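You operate a simulated robot arm through the tools that you are given. There is no shell and no other tool. Be economical: measure what you need, move in short steps, check, and stop when the job is done.

Carry out the task below with a simulated robot arm. There is one attempt and no reset: what you move stays moved.

TASK
Stack the yellow block marked "OR" from the white desk on top of the yellow block marked "AND".
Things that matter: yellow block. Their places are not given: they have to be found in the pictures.

It is judged by the outcome, as a careful person would: the job done as asked, and still so three seconds after it is handed in. It fails if anything else is knocked over, pushed out of place, dropped, spilled or broken.

THE ROBOT
A 7-joint arm with a two-finger parallel gripper, fixed in place. Base frame: the origin is at the foot of the arm, x ahead of it, y to its left, z up; the work surface is at about z = 0. Lengths are in m, angles in degrees, forces in N, time in s.
With the tool pointing down near the work surface it reaches from about 0.22 to 0.58 m from the base axis. Its first joint turns from -66.0 to 66.0 degrees. Payload 2.5 kg.
Tool frame: the origin (TCP) lies between the finger pads and is the grasp point; the fingertips stand 0.023 m ahead of it; z points along the fingers, y is the line along which they close. The gripper opens to 0.094 m. The fingers are 0.038 m wide and 0.01 m thick; the gripper's body (0.054 by 0.096 m) begins 0.039 m behind the TCP.
Orientation is told as [roll, pitch, yaw] about the base's x, y, z axes, in that order, counted from this pose: with the fingers straight down and closing along the base's y, the tool's x points along the base's -x, its y along +y and its z along -z.

THE INTERFACE
- The arm moves only by the tool move_arm. Its argument "commands" is a list of rows, each a list of 7 numbers: the shift along the tool's x, y, z in cm, then the turn, a rotation vector about the tool's x, y, z in degrees, then the opening, from 0 (shut) to 1 (fully open). In form: [[x, y, z, ax, ay, az, claw], ...]. A call has 1 to 20 rows; each row shifts and turns the commanded pose from where the row before left it, along the tool's axes as they then stand. A row lasts 0.2 s, in which the tool goes at most 0.05 m and 8.6 degrees; a call with a longer step from one row to the next is refused whole, and so is a gripper value outside its range. A pose out of reach is approached as far as the arm can. The call stops where the force on the tool passes 40 N (or 10 N more than at its start, if that is more) or the arm is blocked; 0.2 s more then pass. The fingers move at their own pace (about 0.108 m/s each) and stop on an object; they squeeze with about 45 N. The grip force told is the motor's: it shows also when the fingers shut on nothing. Time passes only in rows, and 0.2 s behind the last, so rows that do not move let the fingers close. It gives the time, the measured TCP pose, the force on the tool (base axes), the opening and the grip force at its end, in the units of the frame above (readings bear some noise).
- Cameras (640 x 400 px; columns grow to the right, rows downward): "scene" is fixed at [0.1209, -0.4113, 0.5369]; the picture's right is [0.80, -0.60, 0.00], its down [-0.38, -0.52, -0.77] and it looks along [0.46, 0.62, -0.64] (base axes); focal length 323 px, centre (320, 200). "wrist" rides on the gripper at [-0.039, 0, -0.044] in the tool frame; the picture's right is [0.00, -1.00, 0.00], its down [0.97, 0.00, -0.24] and it looks along [0.24, 0.00, 0.97] (tool axes); focal length 218 px, centre (320, 200).
- camera(camera): a new picture of that camera. No time passes.
- pixel_to_xyz(camera, pixels): for up to 12 pixels [column, row] of the newest picture of that camera ("zoom" is the newest enlarged one), the place [x, y, z] in the base frame of the surface seen there, good to about 0.002 m. No time passes.
- inspect(camera, box): a new picture of the part [left, top, right, bottom] of that camera's present view, enlarged. No time passes.
- close_job(): hands the job in; it is judged then, once.

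Work in short steps. Measure before you move; look again where a grasp or a placing could have gone wrong, and mend it. You have 60 turns and 22 pictures in all, the two below and enlarged ones among them. Open the gripper and draw the arm clear of the work before you hand the job in, unless the task says otherwise; then end with one line.

The tools are called after ">>>" as name(argument=value, ...) on one line, values as JSON. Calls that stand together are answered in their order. move_arm: Moves the arm, as the interface text tells. Its arguments: {"type":"object","properties":{"commands":{"type":"array"}},"required":["commands"]} The other tools are called the same way: camera (camera) takes a picture; pixel_to_xyz (camera, pixels) gives the place of the surface under pixels of a picture; inspect (camera, box) takes an enlarged picture of a part of a camera's view; close_job () hands the job in.

At the start:

```text
clock: 0.0
eef_pos: [0.4271, 0.0525, 0.248]
tcp_rot: [0.0, 0.0, 0.0]
contact_force: [-0.2, 0.1, 0.8]
gripper_width: 0.0939
grasp_force: 0.0
```

scene: 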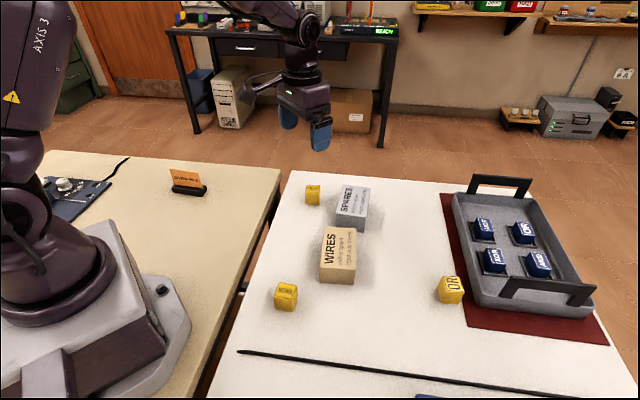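
wrist: 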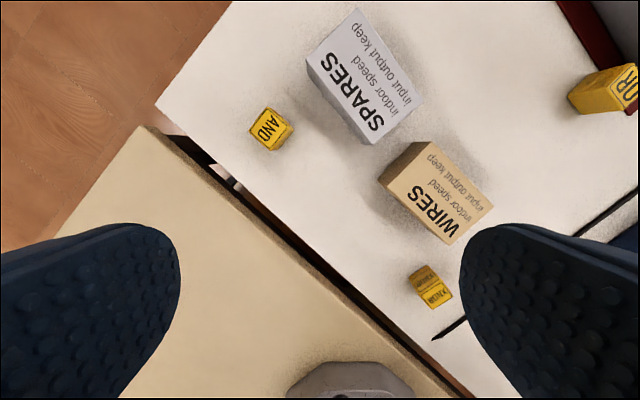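

The wrist picture shows AND at (270,129), OR at (620,90) and a third yellow block at (430,287). I enlarge the scene views to confirm the marks and measure them.

>>> inspect(camera="scene", box=[400, 250, 496, 310])

>>> pixel_to_xyz(camera="zoom", pixels=[[320, 200], [340, 200], [320, 250], [340, 300], [280, 280], [400, 280], [350, 180], [300, 180], [400, 180]])

>>> inspect(camera="scene", box=[273, 170, 353, 220])

>>> inspect(camera="wrist", box=[230, 90, 326, 150])

```text
6.67 times, centred on (448, 280) of scene
```

zoom: 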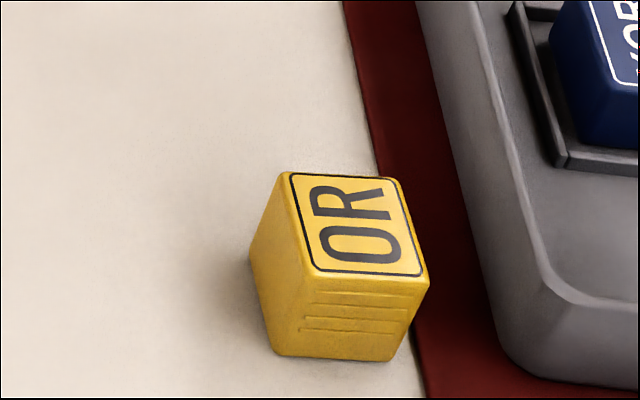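

```text
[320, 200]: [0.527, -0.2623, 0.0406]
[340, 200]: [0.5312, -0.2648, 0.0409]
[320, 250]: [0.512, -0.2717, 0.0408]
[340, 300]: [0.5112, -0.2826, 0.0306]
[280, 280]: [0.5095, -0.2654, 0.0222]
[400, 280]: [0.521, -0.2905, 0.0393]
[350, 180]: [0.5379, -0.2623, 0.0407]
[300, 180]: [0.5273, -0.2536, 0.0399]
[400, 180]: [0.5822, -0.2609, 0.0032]
```

```text
8.00 times, centred on (313, 195) of scene
```

zoom: 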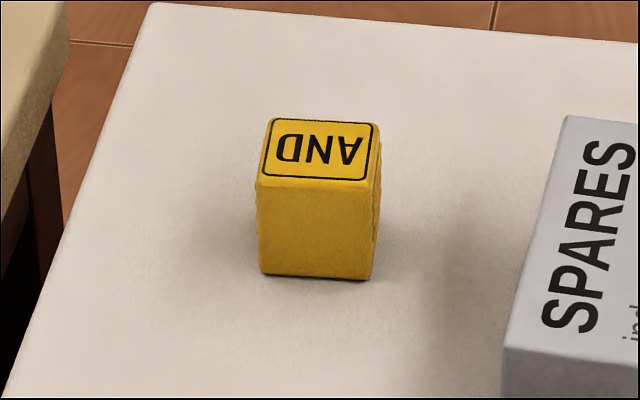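

```text
6.67 times, centred on (278, 120) of wrist
```

zoom: 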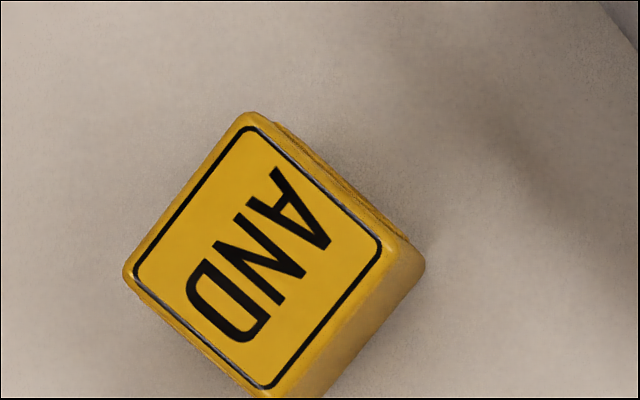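

I measure AND's top corners in this enlarged view, and get a fresh one of OR for its corners.

>>> pixel_to_xyz(camera="zoom", pixels=[[250, 122], [138, 272], [268, 385], [380, 248], [260, 255], [60, 200]])

>>> pixel_to_xyz(camera="scene", pixels=[[286, 287], [285, 303], [313, 190], [313, 198], [443.5, 276.5], [458.5, 277.3], [462.5, 290.5], [447.5, 290], [441, 302.5]])

>>> inspect(camera="scene", box=[418, 262, 482, 302])

>>> pixel_to_xyz(camera="zoom", pixels=[[265, 150], [400, 155], [440, 280], [300, 275], [350, 215]])

```text
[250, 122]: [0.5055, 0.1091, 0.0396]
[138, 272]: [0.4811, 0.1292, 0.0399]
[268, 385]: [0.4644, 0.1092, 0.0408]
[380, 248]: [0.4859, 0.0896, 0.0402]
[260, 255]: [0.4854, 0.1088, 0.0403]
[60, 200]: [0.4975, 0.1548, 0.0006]
```

```text
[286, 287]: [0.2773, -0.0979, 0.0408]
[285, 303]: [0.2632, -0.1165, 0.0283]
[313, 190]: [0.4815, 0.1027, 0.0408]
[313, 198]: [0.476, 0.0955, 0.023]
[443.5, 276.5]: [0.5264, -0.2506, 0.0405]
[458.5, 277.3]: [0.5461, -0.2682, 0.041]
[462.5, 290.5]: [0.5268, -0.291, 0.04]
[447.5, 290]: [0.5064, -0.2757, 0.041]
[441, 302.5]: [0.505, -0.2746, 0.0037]
```

```text
10.00 times, centred on (450, 282) of scene
```

zoom: 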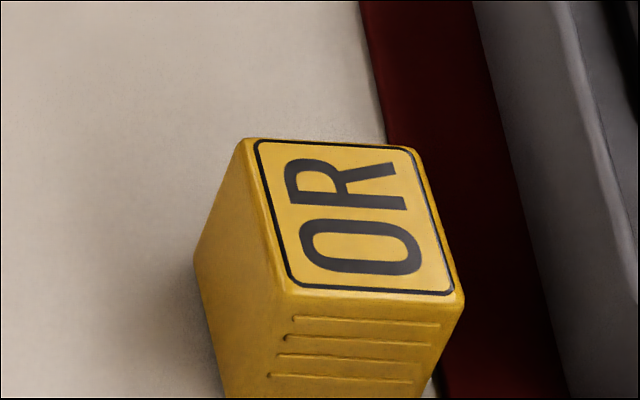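

```text
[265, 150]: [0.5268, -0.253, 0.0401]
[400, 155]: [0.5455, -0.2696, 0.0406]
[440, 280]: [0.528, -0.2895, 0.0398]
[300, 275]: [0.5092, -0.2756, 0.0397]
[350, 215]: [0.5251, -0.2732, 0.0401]
```

OR's top is centred at about (0.527, -0.272, 0.040), edges at -40°/50°; AND at (0.485, 0.109), edges about -41°/49°. I measure the tray and boxes nearby, and move above OR while turning the tool to yaw -40 so the fingers close along the line that stays clear of the tray.

>>> pixel_to_xyz(camera="scene", pixels=[[476, 290], [470, 270], [485, 305], [505, 285], [550, 281], [460, 240], [340, 205], [336, 220], [352, 192], [325, 240], [363, 225], [470, 310]])

>>> move_arm(commands=[[-1.25, -4.06, 0, 0, 0, 0, 1], [-1.25, -4.06, 0, 0, 0, 0, 1], [-1.25, -4.06, 0, 0, 0, 0, 1], [-1.25, -4.06, 0, 0, 0, 0, 1], [-1.25, -4.06, 0, 0, 0, 0, 1], [-1.25, -4.06, 0, 0, 0, 0, 1], [-1.25, -4.06, 0, 0, 0, 0, 1], [-1.24, -4.03, 0, 0, 0, 0, 1], [0, 0, 0, 0, 0, 8, 1], [0, 0, 0, 0, 0, 8, 1], [0, 0, 0, 0, 0, 8, 1], [0, 0, 0, 0, 0, 8, 1], [0, 0, 0, 0, 0, 8, 1], [0, 0, 4, 0, 0, 0, 1], [0, 0, 4, 0, 0, 0, 1], [0, 0, 0, 0, 0, 0, 1], [0, 0, 0, 0, 0, 0, 1]])

>>> camera(camera="wrist")

```text
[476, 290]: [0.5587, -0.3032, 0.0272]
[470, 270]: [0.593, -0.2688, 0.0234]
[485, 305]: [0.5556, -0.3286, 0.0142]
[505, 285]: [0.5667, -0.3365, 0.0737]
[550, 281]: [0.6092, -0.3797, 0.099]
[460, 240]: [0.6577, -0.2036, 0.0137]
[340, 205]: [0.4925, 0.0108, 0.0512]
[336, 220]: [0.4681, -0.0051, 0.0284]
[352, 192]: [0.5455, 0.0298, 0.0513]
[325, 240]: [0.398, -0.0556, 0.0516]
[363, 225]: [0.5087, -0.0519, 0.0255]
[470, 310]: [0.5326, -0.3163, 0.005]
```

```text
clock: 3.6
eef_pos: [0.5267, -0.271, 0.1667]
tcp_rot: [0.0, -0.1, -40.0]
contact_force: [-0.1, -1.1, -1.0]
gripper_width: 0.094
grasp_force: 0.0
```

```text
15 pictures are left
```

wrist: 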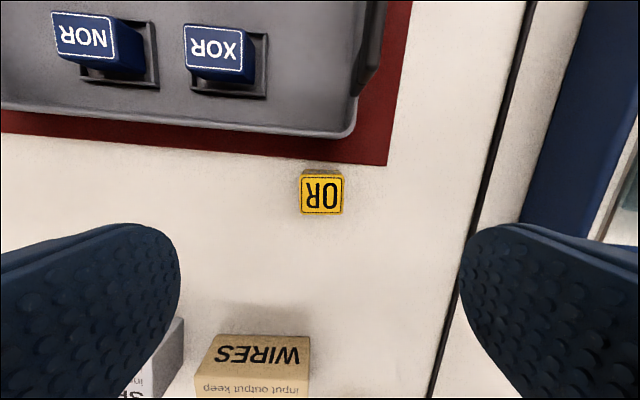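

Reached above OR; it sits at (322,192) and is squared with the gripper. I check its top's place once more.

>>> pixel_to_xyz(camera="wrist", pixels=[[304, 180], [341, 178], [341, 207], [306, 208], [322, 193], [350, 110], [360, 60]])

```text
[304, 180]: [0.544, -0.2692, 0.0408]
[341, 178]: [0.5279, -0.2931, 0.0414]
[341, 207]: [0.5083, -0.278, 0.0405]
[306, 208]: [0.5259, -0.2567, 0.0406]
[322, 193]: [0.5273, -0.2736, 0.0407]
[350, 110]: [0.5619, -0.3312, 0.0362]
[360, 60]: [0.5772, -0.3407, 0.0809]
```

Centre about (0.5265, -0.274). I shift slightly and descend to z≈0.030 with the gripper at 0.8.

>>> move_arm(commands=[[-0.19, -0.2, 3, 0, 0, 0, 0.8], [0, 0, 3, 0, 0, 0, 0.8], [0, 0, 3, 0, 0, 0, 0.8], [0, 0, 2, 0, 0, 0, 0.8], [0, 0, 1.5, 0, 0, 0, 0.8], [0, 0, 1.1, 0, 0, 0, 0.8], [0, 0, 0, 0, 0, 0, 0.8], [0, 0, 0, 0, 0, 0, 0.8]])

>>> camera(camera="scene")

```text
clock: 5.4
eef_pos: [0.525, -0.2709, 0.0313]
tcp_rot: [-0.1, 0.1, -40.0]
contact_force: [0.4, -0.1, 0.5]
gripper_width: 0.0752
grasp_force: 0.1
out of reach, approached as far as the arm can: row 6
```

```text
14 pictures are left
```

scene: 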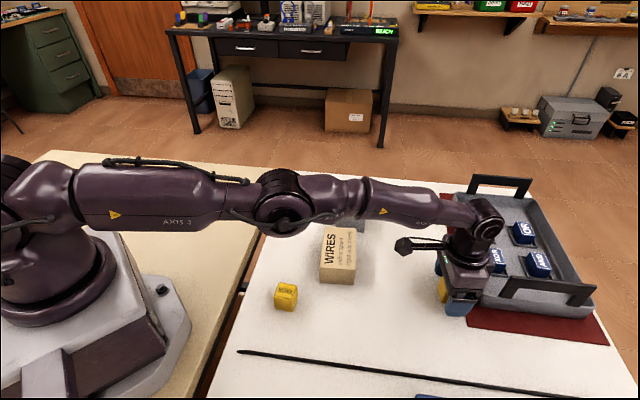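

Nearly at the target, no contact force, tray clear. Close the fingers.

>>> move_arm(commands=[[0, 0, 0, 0, 0, 0, 0.6], [0, 0, 0, 0, 0, 0, 0.45], [0, 0, 0, 0, 0, 0, 0], [0, 0, 0, 0, 0, 0, 0], [0, 0, 0, 0, 0, 0, 0], [0, 0, 0, 0, 0, 0, 0]])

```text
clock: 6.8
eef_pos: [0.5258, -0.2699, 0.0316]
tcp_rot: [0.0, 0.0, -40.0]
contact_force: [1.5, -0.3, -0.9]
gripper_width: 0.0349
grasp_force: 44.7
```

Gripped at 0.035 m width. Lift straight up and look.

>>> move_arm(commands=[[0, 0, -1, 0, 0, 0, 0], [0, 0, -2, 0, 0, 0, 0], [0, 0, -3, 0, 0, 0, 0], [0, 0, -4, 0, 0, 0, 0], [0, 0, -4, 0, 0, 0, 0], [0, 0, 0, 0, 0, 0, 0], [0, 0, 0, 0, 0, 0, 0]])

>>> camera(camera="wrist")

```text
clock: 8.4
eef_pos: [0.5237, -0.2711, 0.1712]
tcp_rot: [0.0, 0.1, -40.0]
contact_force: [0.2, 0.5, -0.3]
gripper_width: 0.0349
grasp_force: 45.5
```

```text
13 pictures are left
```

wrist: 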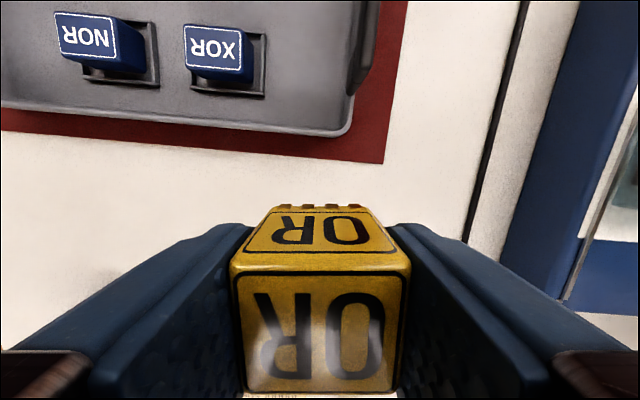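

Block is held squarely. I measure the held block's top to get its offset from the TCP.

>>> pixel_to_xyz(camera="wrist", pixels=[[240, 282], [405, 275], [320, 285], [320, 330], [320, 380], [252, 385], [388, 385], [320, 262], [320, 216], [285, 210], [350, 210]])

```text
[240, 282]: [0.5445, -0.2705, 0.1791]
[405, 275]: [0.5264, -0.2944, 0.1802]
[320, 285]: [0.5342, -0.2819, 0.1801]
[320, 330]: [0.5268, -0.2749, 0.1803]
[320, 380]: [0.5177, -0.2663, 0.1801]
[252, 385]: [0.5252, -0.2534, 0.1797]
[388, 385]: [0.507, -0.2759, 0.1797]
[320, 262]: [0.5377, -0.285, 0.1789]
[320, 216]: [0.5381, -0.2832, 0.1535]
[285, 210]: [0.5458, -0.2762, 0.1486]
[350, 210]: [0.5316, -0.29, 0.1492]
```

The block centre is about 2 mm toward tool -x of the TCP; bottom is 31 mm below. I go to a spot 6 cm short of AND (tool +x side) so that AND stays visible to the wrist camera.

>>> move_arm(commands=[[3.366, 2.661, 0, 0, 0, 0, 0], [3.366, 2.661, 0, 0, 0, 0, 0], [3.366, 2.661, 0, 0, 0, 0, 0], [3.366, 2.661, 0, 0, 0, 0, 0], [3.366, 2.661, 0, 0, 0, 0, 0], [3.366, 2.661, 0, 0, 0, 0, 0], [3.366, 2.661, 0, 0, 0, 0, 0], [3.366, 2.661, 0, 0, 0, 0, 0], [3.366, 2.661, 0, 0, 0, 0, 0], [3.366, 2.661, 0, 0, 0, 0, 0], [0, 0, 0, 0, 0, 0, 0], [0, 0, 0, 0, 0, 0, 0]])

>>> camera(camera="wrist")

```text
clock: 11.0
eef_pos: [0.4355, 0.1479, 0.1719]
tcp_rot: [0.0, 0.0, -40.0]
contact_force: [0.5, 0.6, -1.6]
gripper_width: 0.0351
grasp_force: 45.2
```

```text
12 pictures are left
```

wrist: 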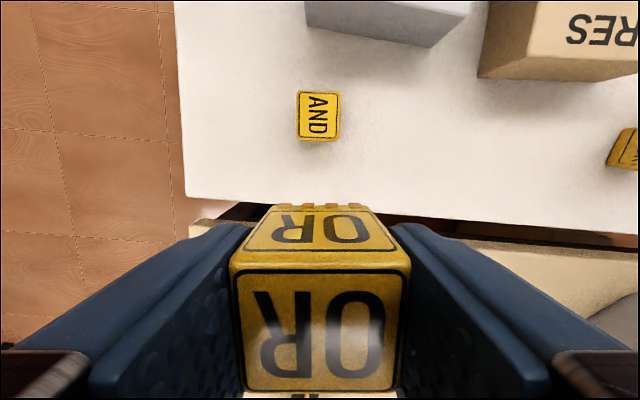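

>>> inspect(camera="wrist", box=[278, 90, 358, 140])

```text
8.00 times, centred on (318, 115) of wrist
```

zoom: 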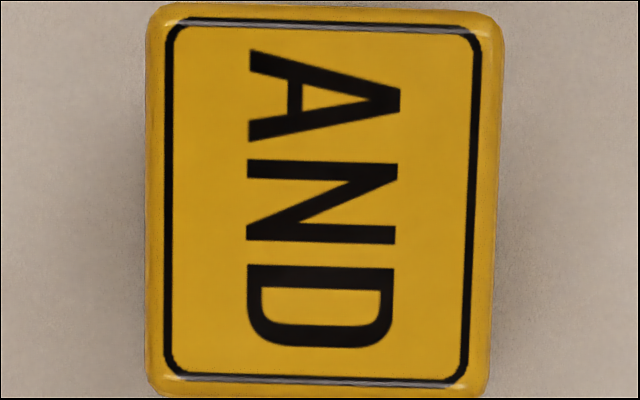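

AND fills the zoom; I measure its label corners and edges.

>>> pixel_to_xyz(camera="zoom", pixels=[[175, 25], [475, 35], [460, 375], [170, 370], [320, 200], [152, 200], [490, 200], [320, 15], [320, 385], [240, 200], [400, 200]])

>>> pixel_to_xyz(camera="wrist", pixels=[[240, 282], [405, 280], [253, 385], [390, 385], [320, 285], [320, 380], [320, 240], [320, 225]])

```text
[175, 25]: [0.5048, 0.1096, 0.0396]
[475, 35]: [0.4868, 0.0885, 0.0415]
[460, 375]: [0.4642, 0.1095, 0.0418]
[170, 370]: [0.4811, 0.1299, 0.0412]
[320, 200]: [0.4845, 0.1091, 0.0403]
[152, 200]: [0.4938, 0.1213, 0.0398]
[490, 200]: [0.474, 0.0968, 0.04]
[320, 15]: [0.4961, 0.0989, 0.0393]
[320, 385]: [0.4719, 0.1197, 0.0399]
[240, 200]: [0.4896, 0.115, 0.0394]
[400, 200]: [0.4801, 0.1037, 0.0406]
```

```text
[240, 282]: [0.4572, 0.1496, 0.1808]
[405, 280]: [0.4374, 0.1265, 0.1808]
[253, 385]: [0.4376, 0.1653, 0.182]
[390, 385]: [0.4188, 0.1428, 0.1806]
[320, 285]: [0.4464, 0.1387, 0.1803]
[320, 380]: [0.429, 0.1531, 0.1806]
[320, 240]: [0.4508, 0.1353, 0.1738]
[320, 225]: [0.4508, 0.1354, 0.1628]
```

AND's centre is (0.484, 0.109), squared with the tool; the held block's centre is at (0.4375, 0.1464). So shift tool x -5.96 cm, y +0.15, then descend 8.5 cm and look.

>>> move_arm(commands=[[-2.96, 0.15, 0, 0, 0, 0, 0], [-3, 0, 0, 0, 0, 0, 0], [0, 0, 0, 0, 0, 0, 0], [0, 0, 2.5, 0, 0, 0, 0], [0, 0, 2.5, 0, 0, 0, 0], [0, 0, 2, 0, 0, 0, 0], [0, 0, 1.5, 0, 0, 0, 0], [0, 0, 0, 0, 0, 0, 0], [0, 0, 0, 0, 0, 0, 0]])

>>> inspect(camera="scene", box=[265, 150, 361, 210])

```text
clock: 13.0
eef_pos: [0.4805, 0.1106, 0.088]
tcp_rot: [0.0, 0.0, -40.0]
contact_force: [0.2, -0.1, -0.6]
gripper_width: 0.0351
grasp_force: 45.6
```

```text
6.67 times, centred on (313, 180) of scene
```

zoom: 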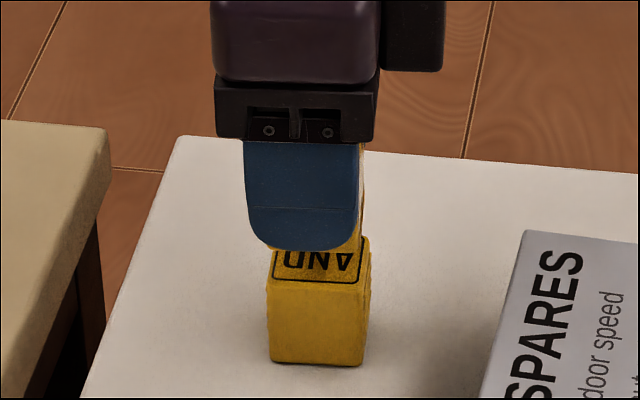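

Hovering about 1.5 cm above AND. I check the held block's present position with the wrist camera.

>>> camera(camera="wrist")

>>> pixel_to_xyz(camera="wrist", pixels=[[240, 282], [405, 280], [253, 385], [390, 385], [300, 240], [340, 240], [320, 225], [320, 232]])

```text
9 pictures are left
```

wrist: 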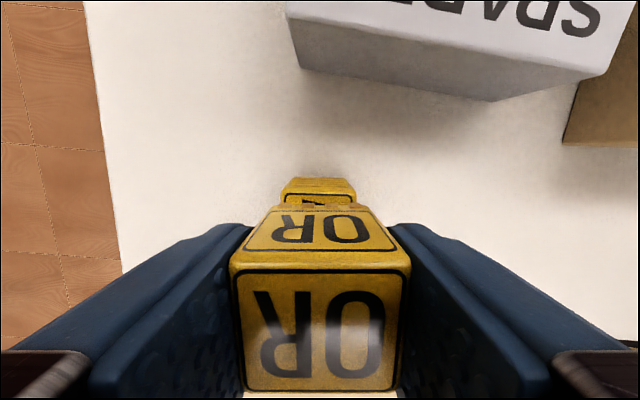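

```text
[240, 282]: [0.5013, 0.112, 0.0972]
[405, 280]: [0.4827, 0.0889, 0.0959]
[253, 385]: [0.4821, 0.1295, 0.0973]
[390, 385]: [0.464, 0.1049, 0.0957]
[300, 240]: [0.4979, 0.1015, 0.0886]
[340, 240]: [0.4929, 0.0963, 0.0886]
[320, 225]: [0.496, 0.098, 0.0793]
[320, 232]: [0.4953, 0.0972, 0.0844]
```

>>> inspect(camera="wrist", box=[272, 165, 368, 225])

>>> pixel_to_xyz(camera="zoom", pixels=[[320, 110], [320, 130], [320, 150], [320, 170], [320, 190], [320, 210], [320, 230], [320, 270], [320, 300], [320, 330], [320, 350], [320, 370]])

```text
6.67 times, centred on (320, 195) of wrist
```

zoom: 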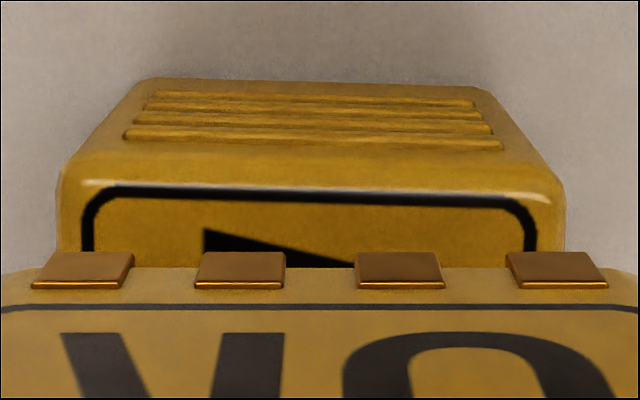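

```text
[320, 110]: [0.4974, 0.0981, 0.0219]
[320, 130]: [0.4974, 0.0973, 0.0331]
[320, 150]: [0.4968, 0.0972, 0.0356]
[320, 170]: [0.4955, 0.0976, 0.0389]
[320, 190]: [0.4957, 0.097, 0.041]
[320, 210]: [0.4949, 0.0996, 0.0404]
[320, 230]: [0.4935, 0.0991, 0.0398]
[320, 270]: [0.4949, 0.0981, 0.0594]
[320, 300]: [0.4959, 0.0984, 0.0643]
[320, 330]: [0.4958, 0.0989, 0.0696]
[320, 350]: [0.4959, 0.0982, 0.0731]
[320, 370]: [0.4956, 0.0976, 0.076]
```

OR is about 1 mm short along tool -x; otherwise centred. Nudge and lower 1.4 cm, then small steps watching the force.

>>> move_arm(commands=[[-0.1, 0.04, 0, 0, 0, 0, 0], [0, 0, 0.6, 0, 0, 0, 0], [0, 0, 0.5, 0, 0, 0, 0], [0, 0, 0.3, 0, 0, 0, 0], [0, 0, 0, 0, 0, 0, 0]])

>>> inspect(camera="wrist", box=[272, 165, 368, 225])

```text
clock: 14.2
eef_pos: [0.484, 0.1103, 0.0731]
tcp_rot: [0.0, 0.0, -40.0]
contact_force: [0.6, 0.6, 0.0]
gripper_width: 0.035
grasp_force: 45.5
```

```text
6.67 times, centred on (320, 195) of wrist
```

zoom: 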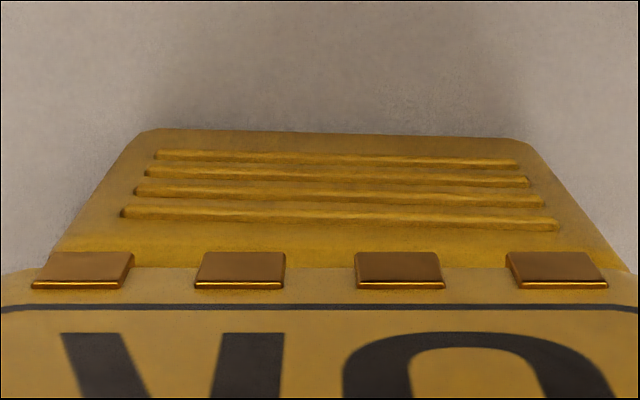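

About 2 mm left. Lower in 0.7 mm steps.

>>> move_arm(commands=[[0, 0, 0.07, 0, 0, 0, 0], [0, 0, 0.07, 0, 0, 0, 0], [0, 0, 0, 0, 0, 0, 0]])

```text
clock: 15.0
eef_pos: [0.4834, 0.1108, 0.0714]
tcp_rot: [0.0, 0.0, -40.0]
contact_force: [-0.3, 0.3, 0.9]
gripper_width: 0.0351
grasp_force: 44.9
```

>>> move_arm(commands=[[0, 0, 0.05, 0, 0, 0, 0], [0, 0, 0, 0, 0, 0, 0]])

>>> inspect(camera="scene", box=[273, 160, 353, 210])

```text
clock: 15.6
eef_pos: [0.4837, 0.1112, 0.071]
tcp_rot: [0.1, 0.0, -40.0]
contact_force: [-0.2, -0.4, 2.7]
gripper_width: 0.0352
grasp_force: 45.3
```

```text
8.00 times, centred on (313, 185) of scene
```

zoom: 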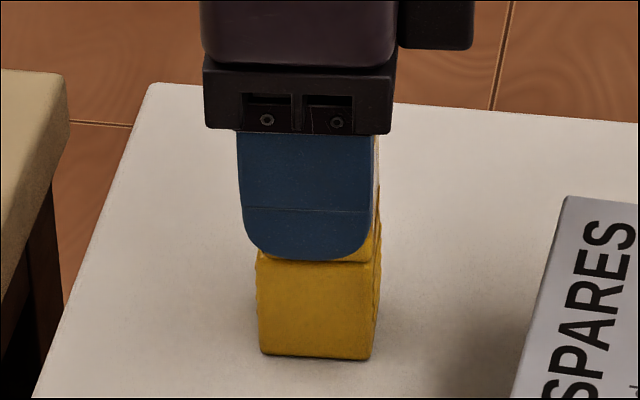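

Light contact (2.7 N), aligned in the picture. One more half-millimetre, then open slowly.

>>> move_arm(commands=[[0, 0, 0.04, 0, 0, 0, 0], [0, 0, 0, 0, 0, 0, 0], [0, 0, 0, 0, 0, 0, 0.4], [0, 0, 0, 0, 0, 0, 0.45], [0, 0, 0, 0, 0, 0, 0.6], [0, 0, 0, 0, 0, 0, 0.75], [0, 0, 0, 0, 0, 0, 0.75]])

>>> camera(camera="wrist")

```text
clock: 17.2
eef_pos: [0.4837, 0.1128, 0.0711]
tcp_rot: [0.1, 0.0, -40.0]
contact_force: [1.1, 0.0, -0.6]
gripper_width: 0.0706
grasp_force: 0.1
```

```text
5 pictures are left
```

wrist: 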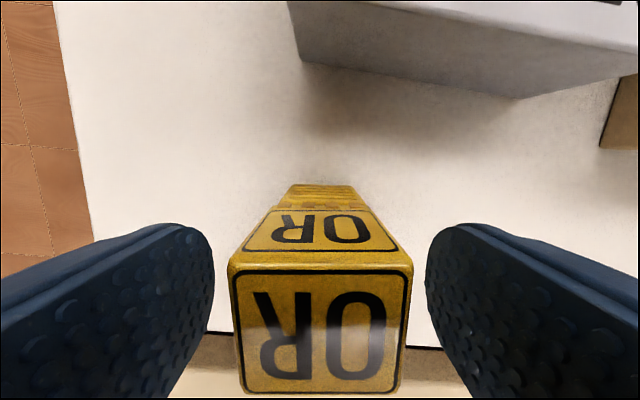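

Released, the block stands and both fingers are clear. Rise straight up and back away, then check.

>>> move_arm(commands=[[0, 0, -1, 0, 0, 0, 0.75], [0, 0, -2, 0, 0, 0, 0.75], [0, 0, -3, 0, 0, 0, 0.75], [0, 0, -4, 0, 0, 0, 0.75], [0, 0, -4, 0, 0, 0, 0.75], [3, 0, -2, 0, 0, 0, 0.75], [4, 0, 0, 0, 0, 0, 0.75], [4, 0, 0, 0, 0, 0, 0.75], [0, 0, 0, 0, 0, 0, 0.75], [0, 0, 0, 0, 0, 0, 0.75], [0, 0, 0, 0, 0, 0, 0.75]])

>>> camera(camera="scene")

>>> inspect(camera="scene", box=[273, 160, 353, 210])

```text
clock: 19.6
eef_pos: [0.4004, 0.1835, 0.2313]
tcp_rot: [0.0, -0.1, -40.0]
contact_force: [0.1, 0.0, 0.0]
gripper_width: 0.0705
grasp_force: 0.1
```

```text
4 pictures are left
```

scene: 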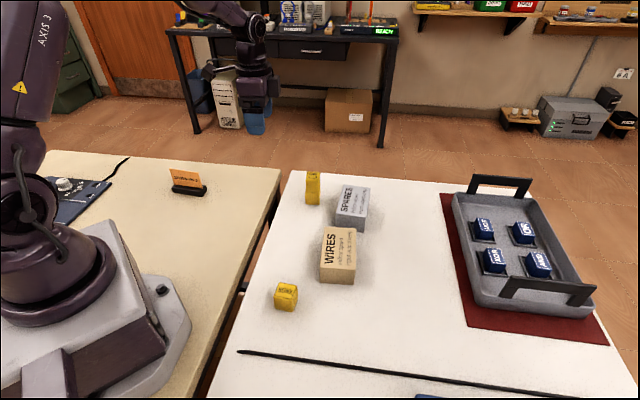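

```text
8.00 times, centred on (313, 185) of scene
```

zoom: 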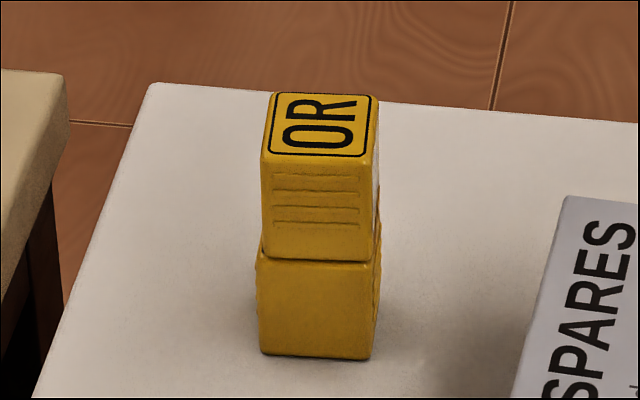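

The stack stands straight at (313,187), nothing else has moved, and the arm is clear. I hand the job in.

>>> close_job()

```text
The job is handed in.
```

The yellow "OR" block now stands squarely on top of the yellow "AND" block; nothing else was moved, the gripper is open and the arm is clear.
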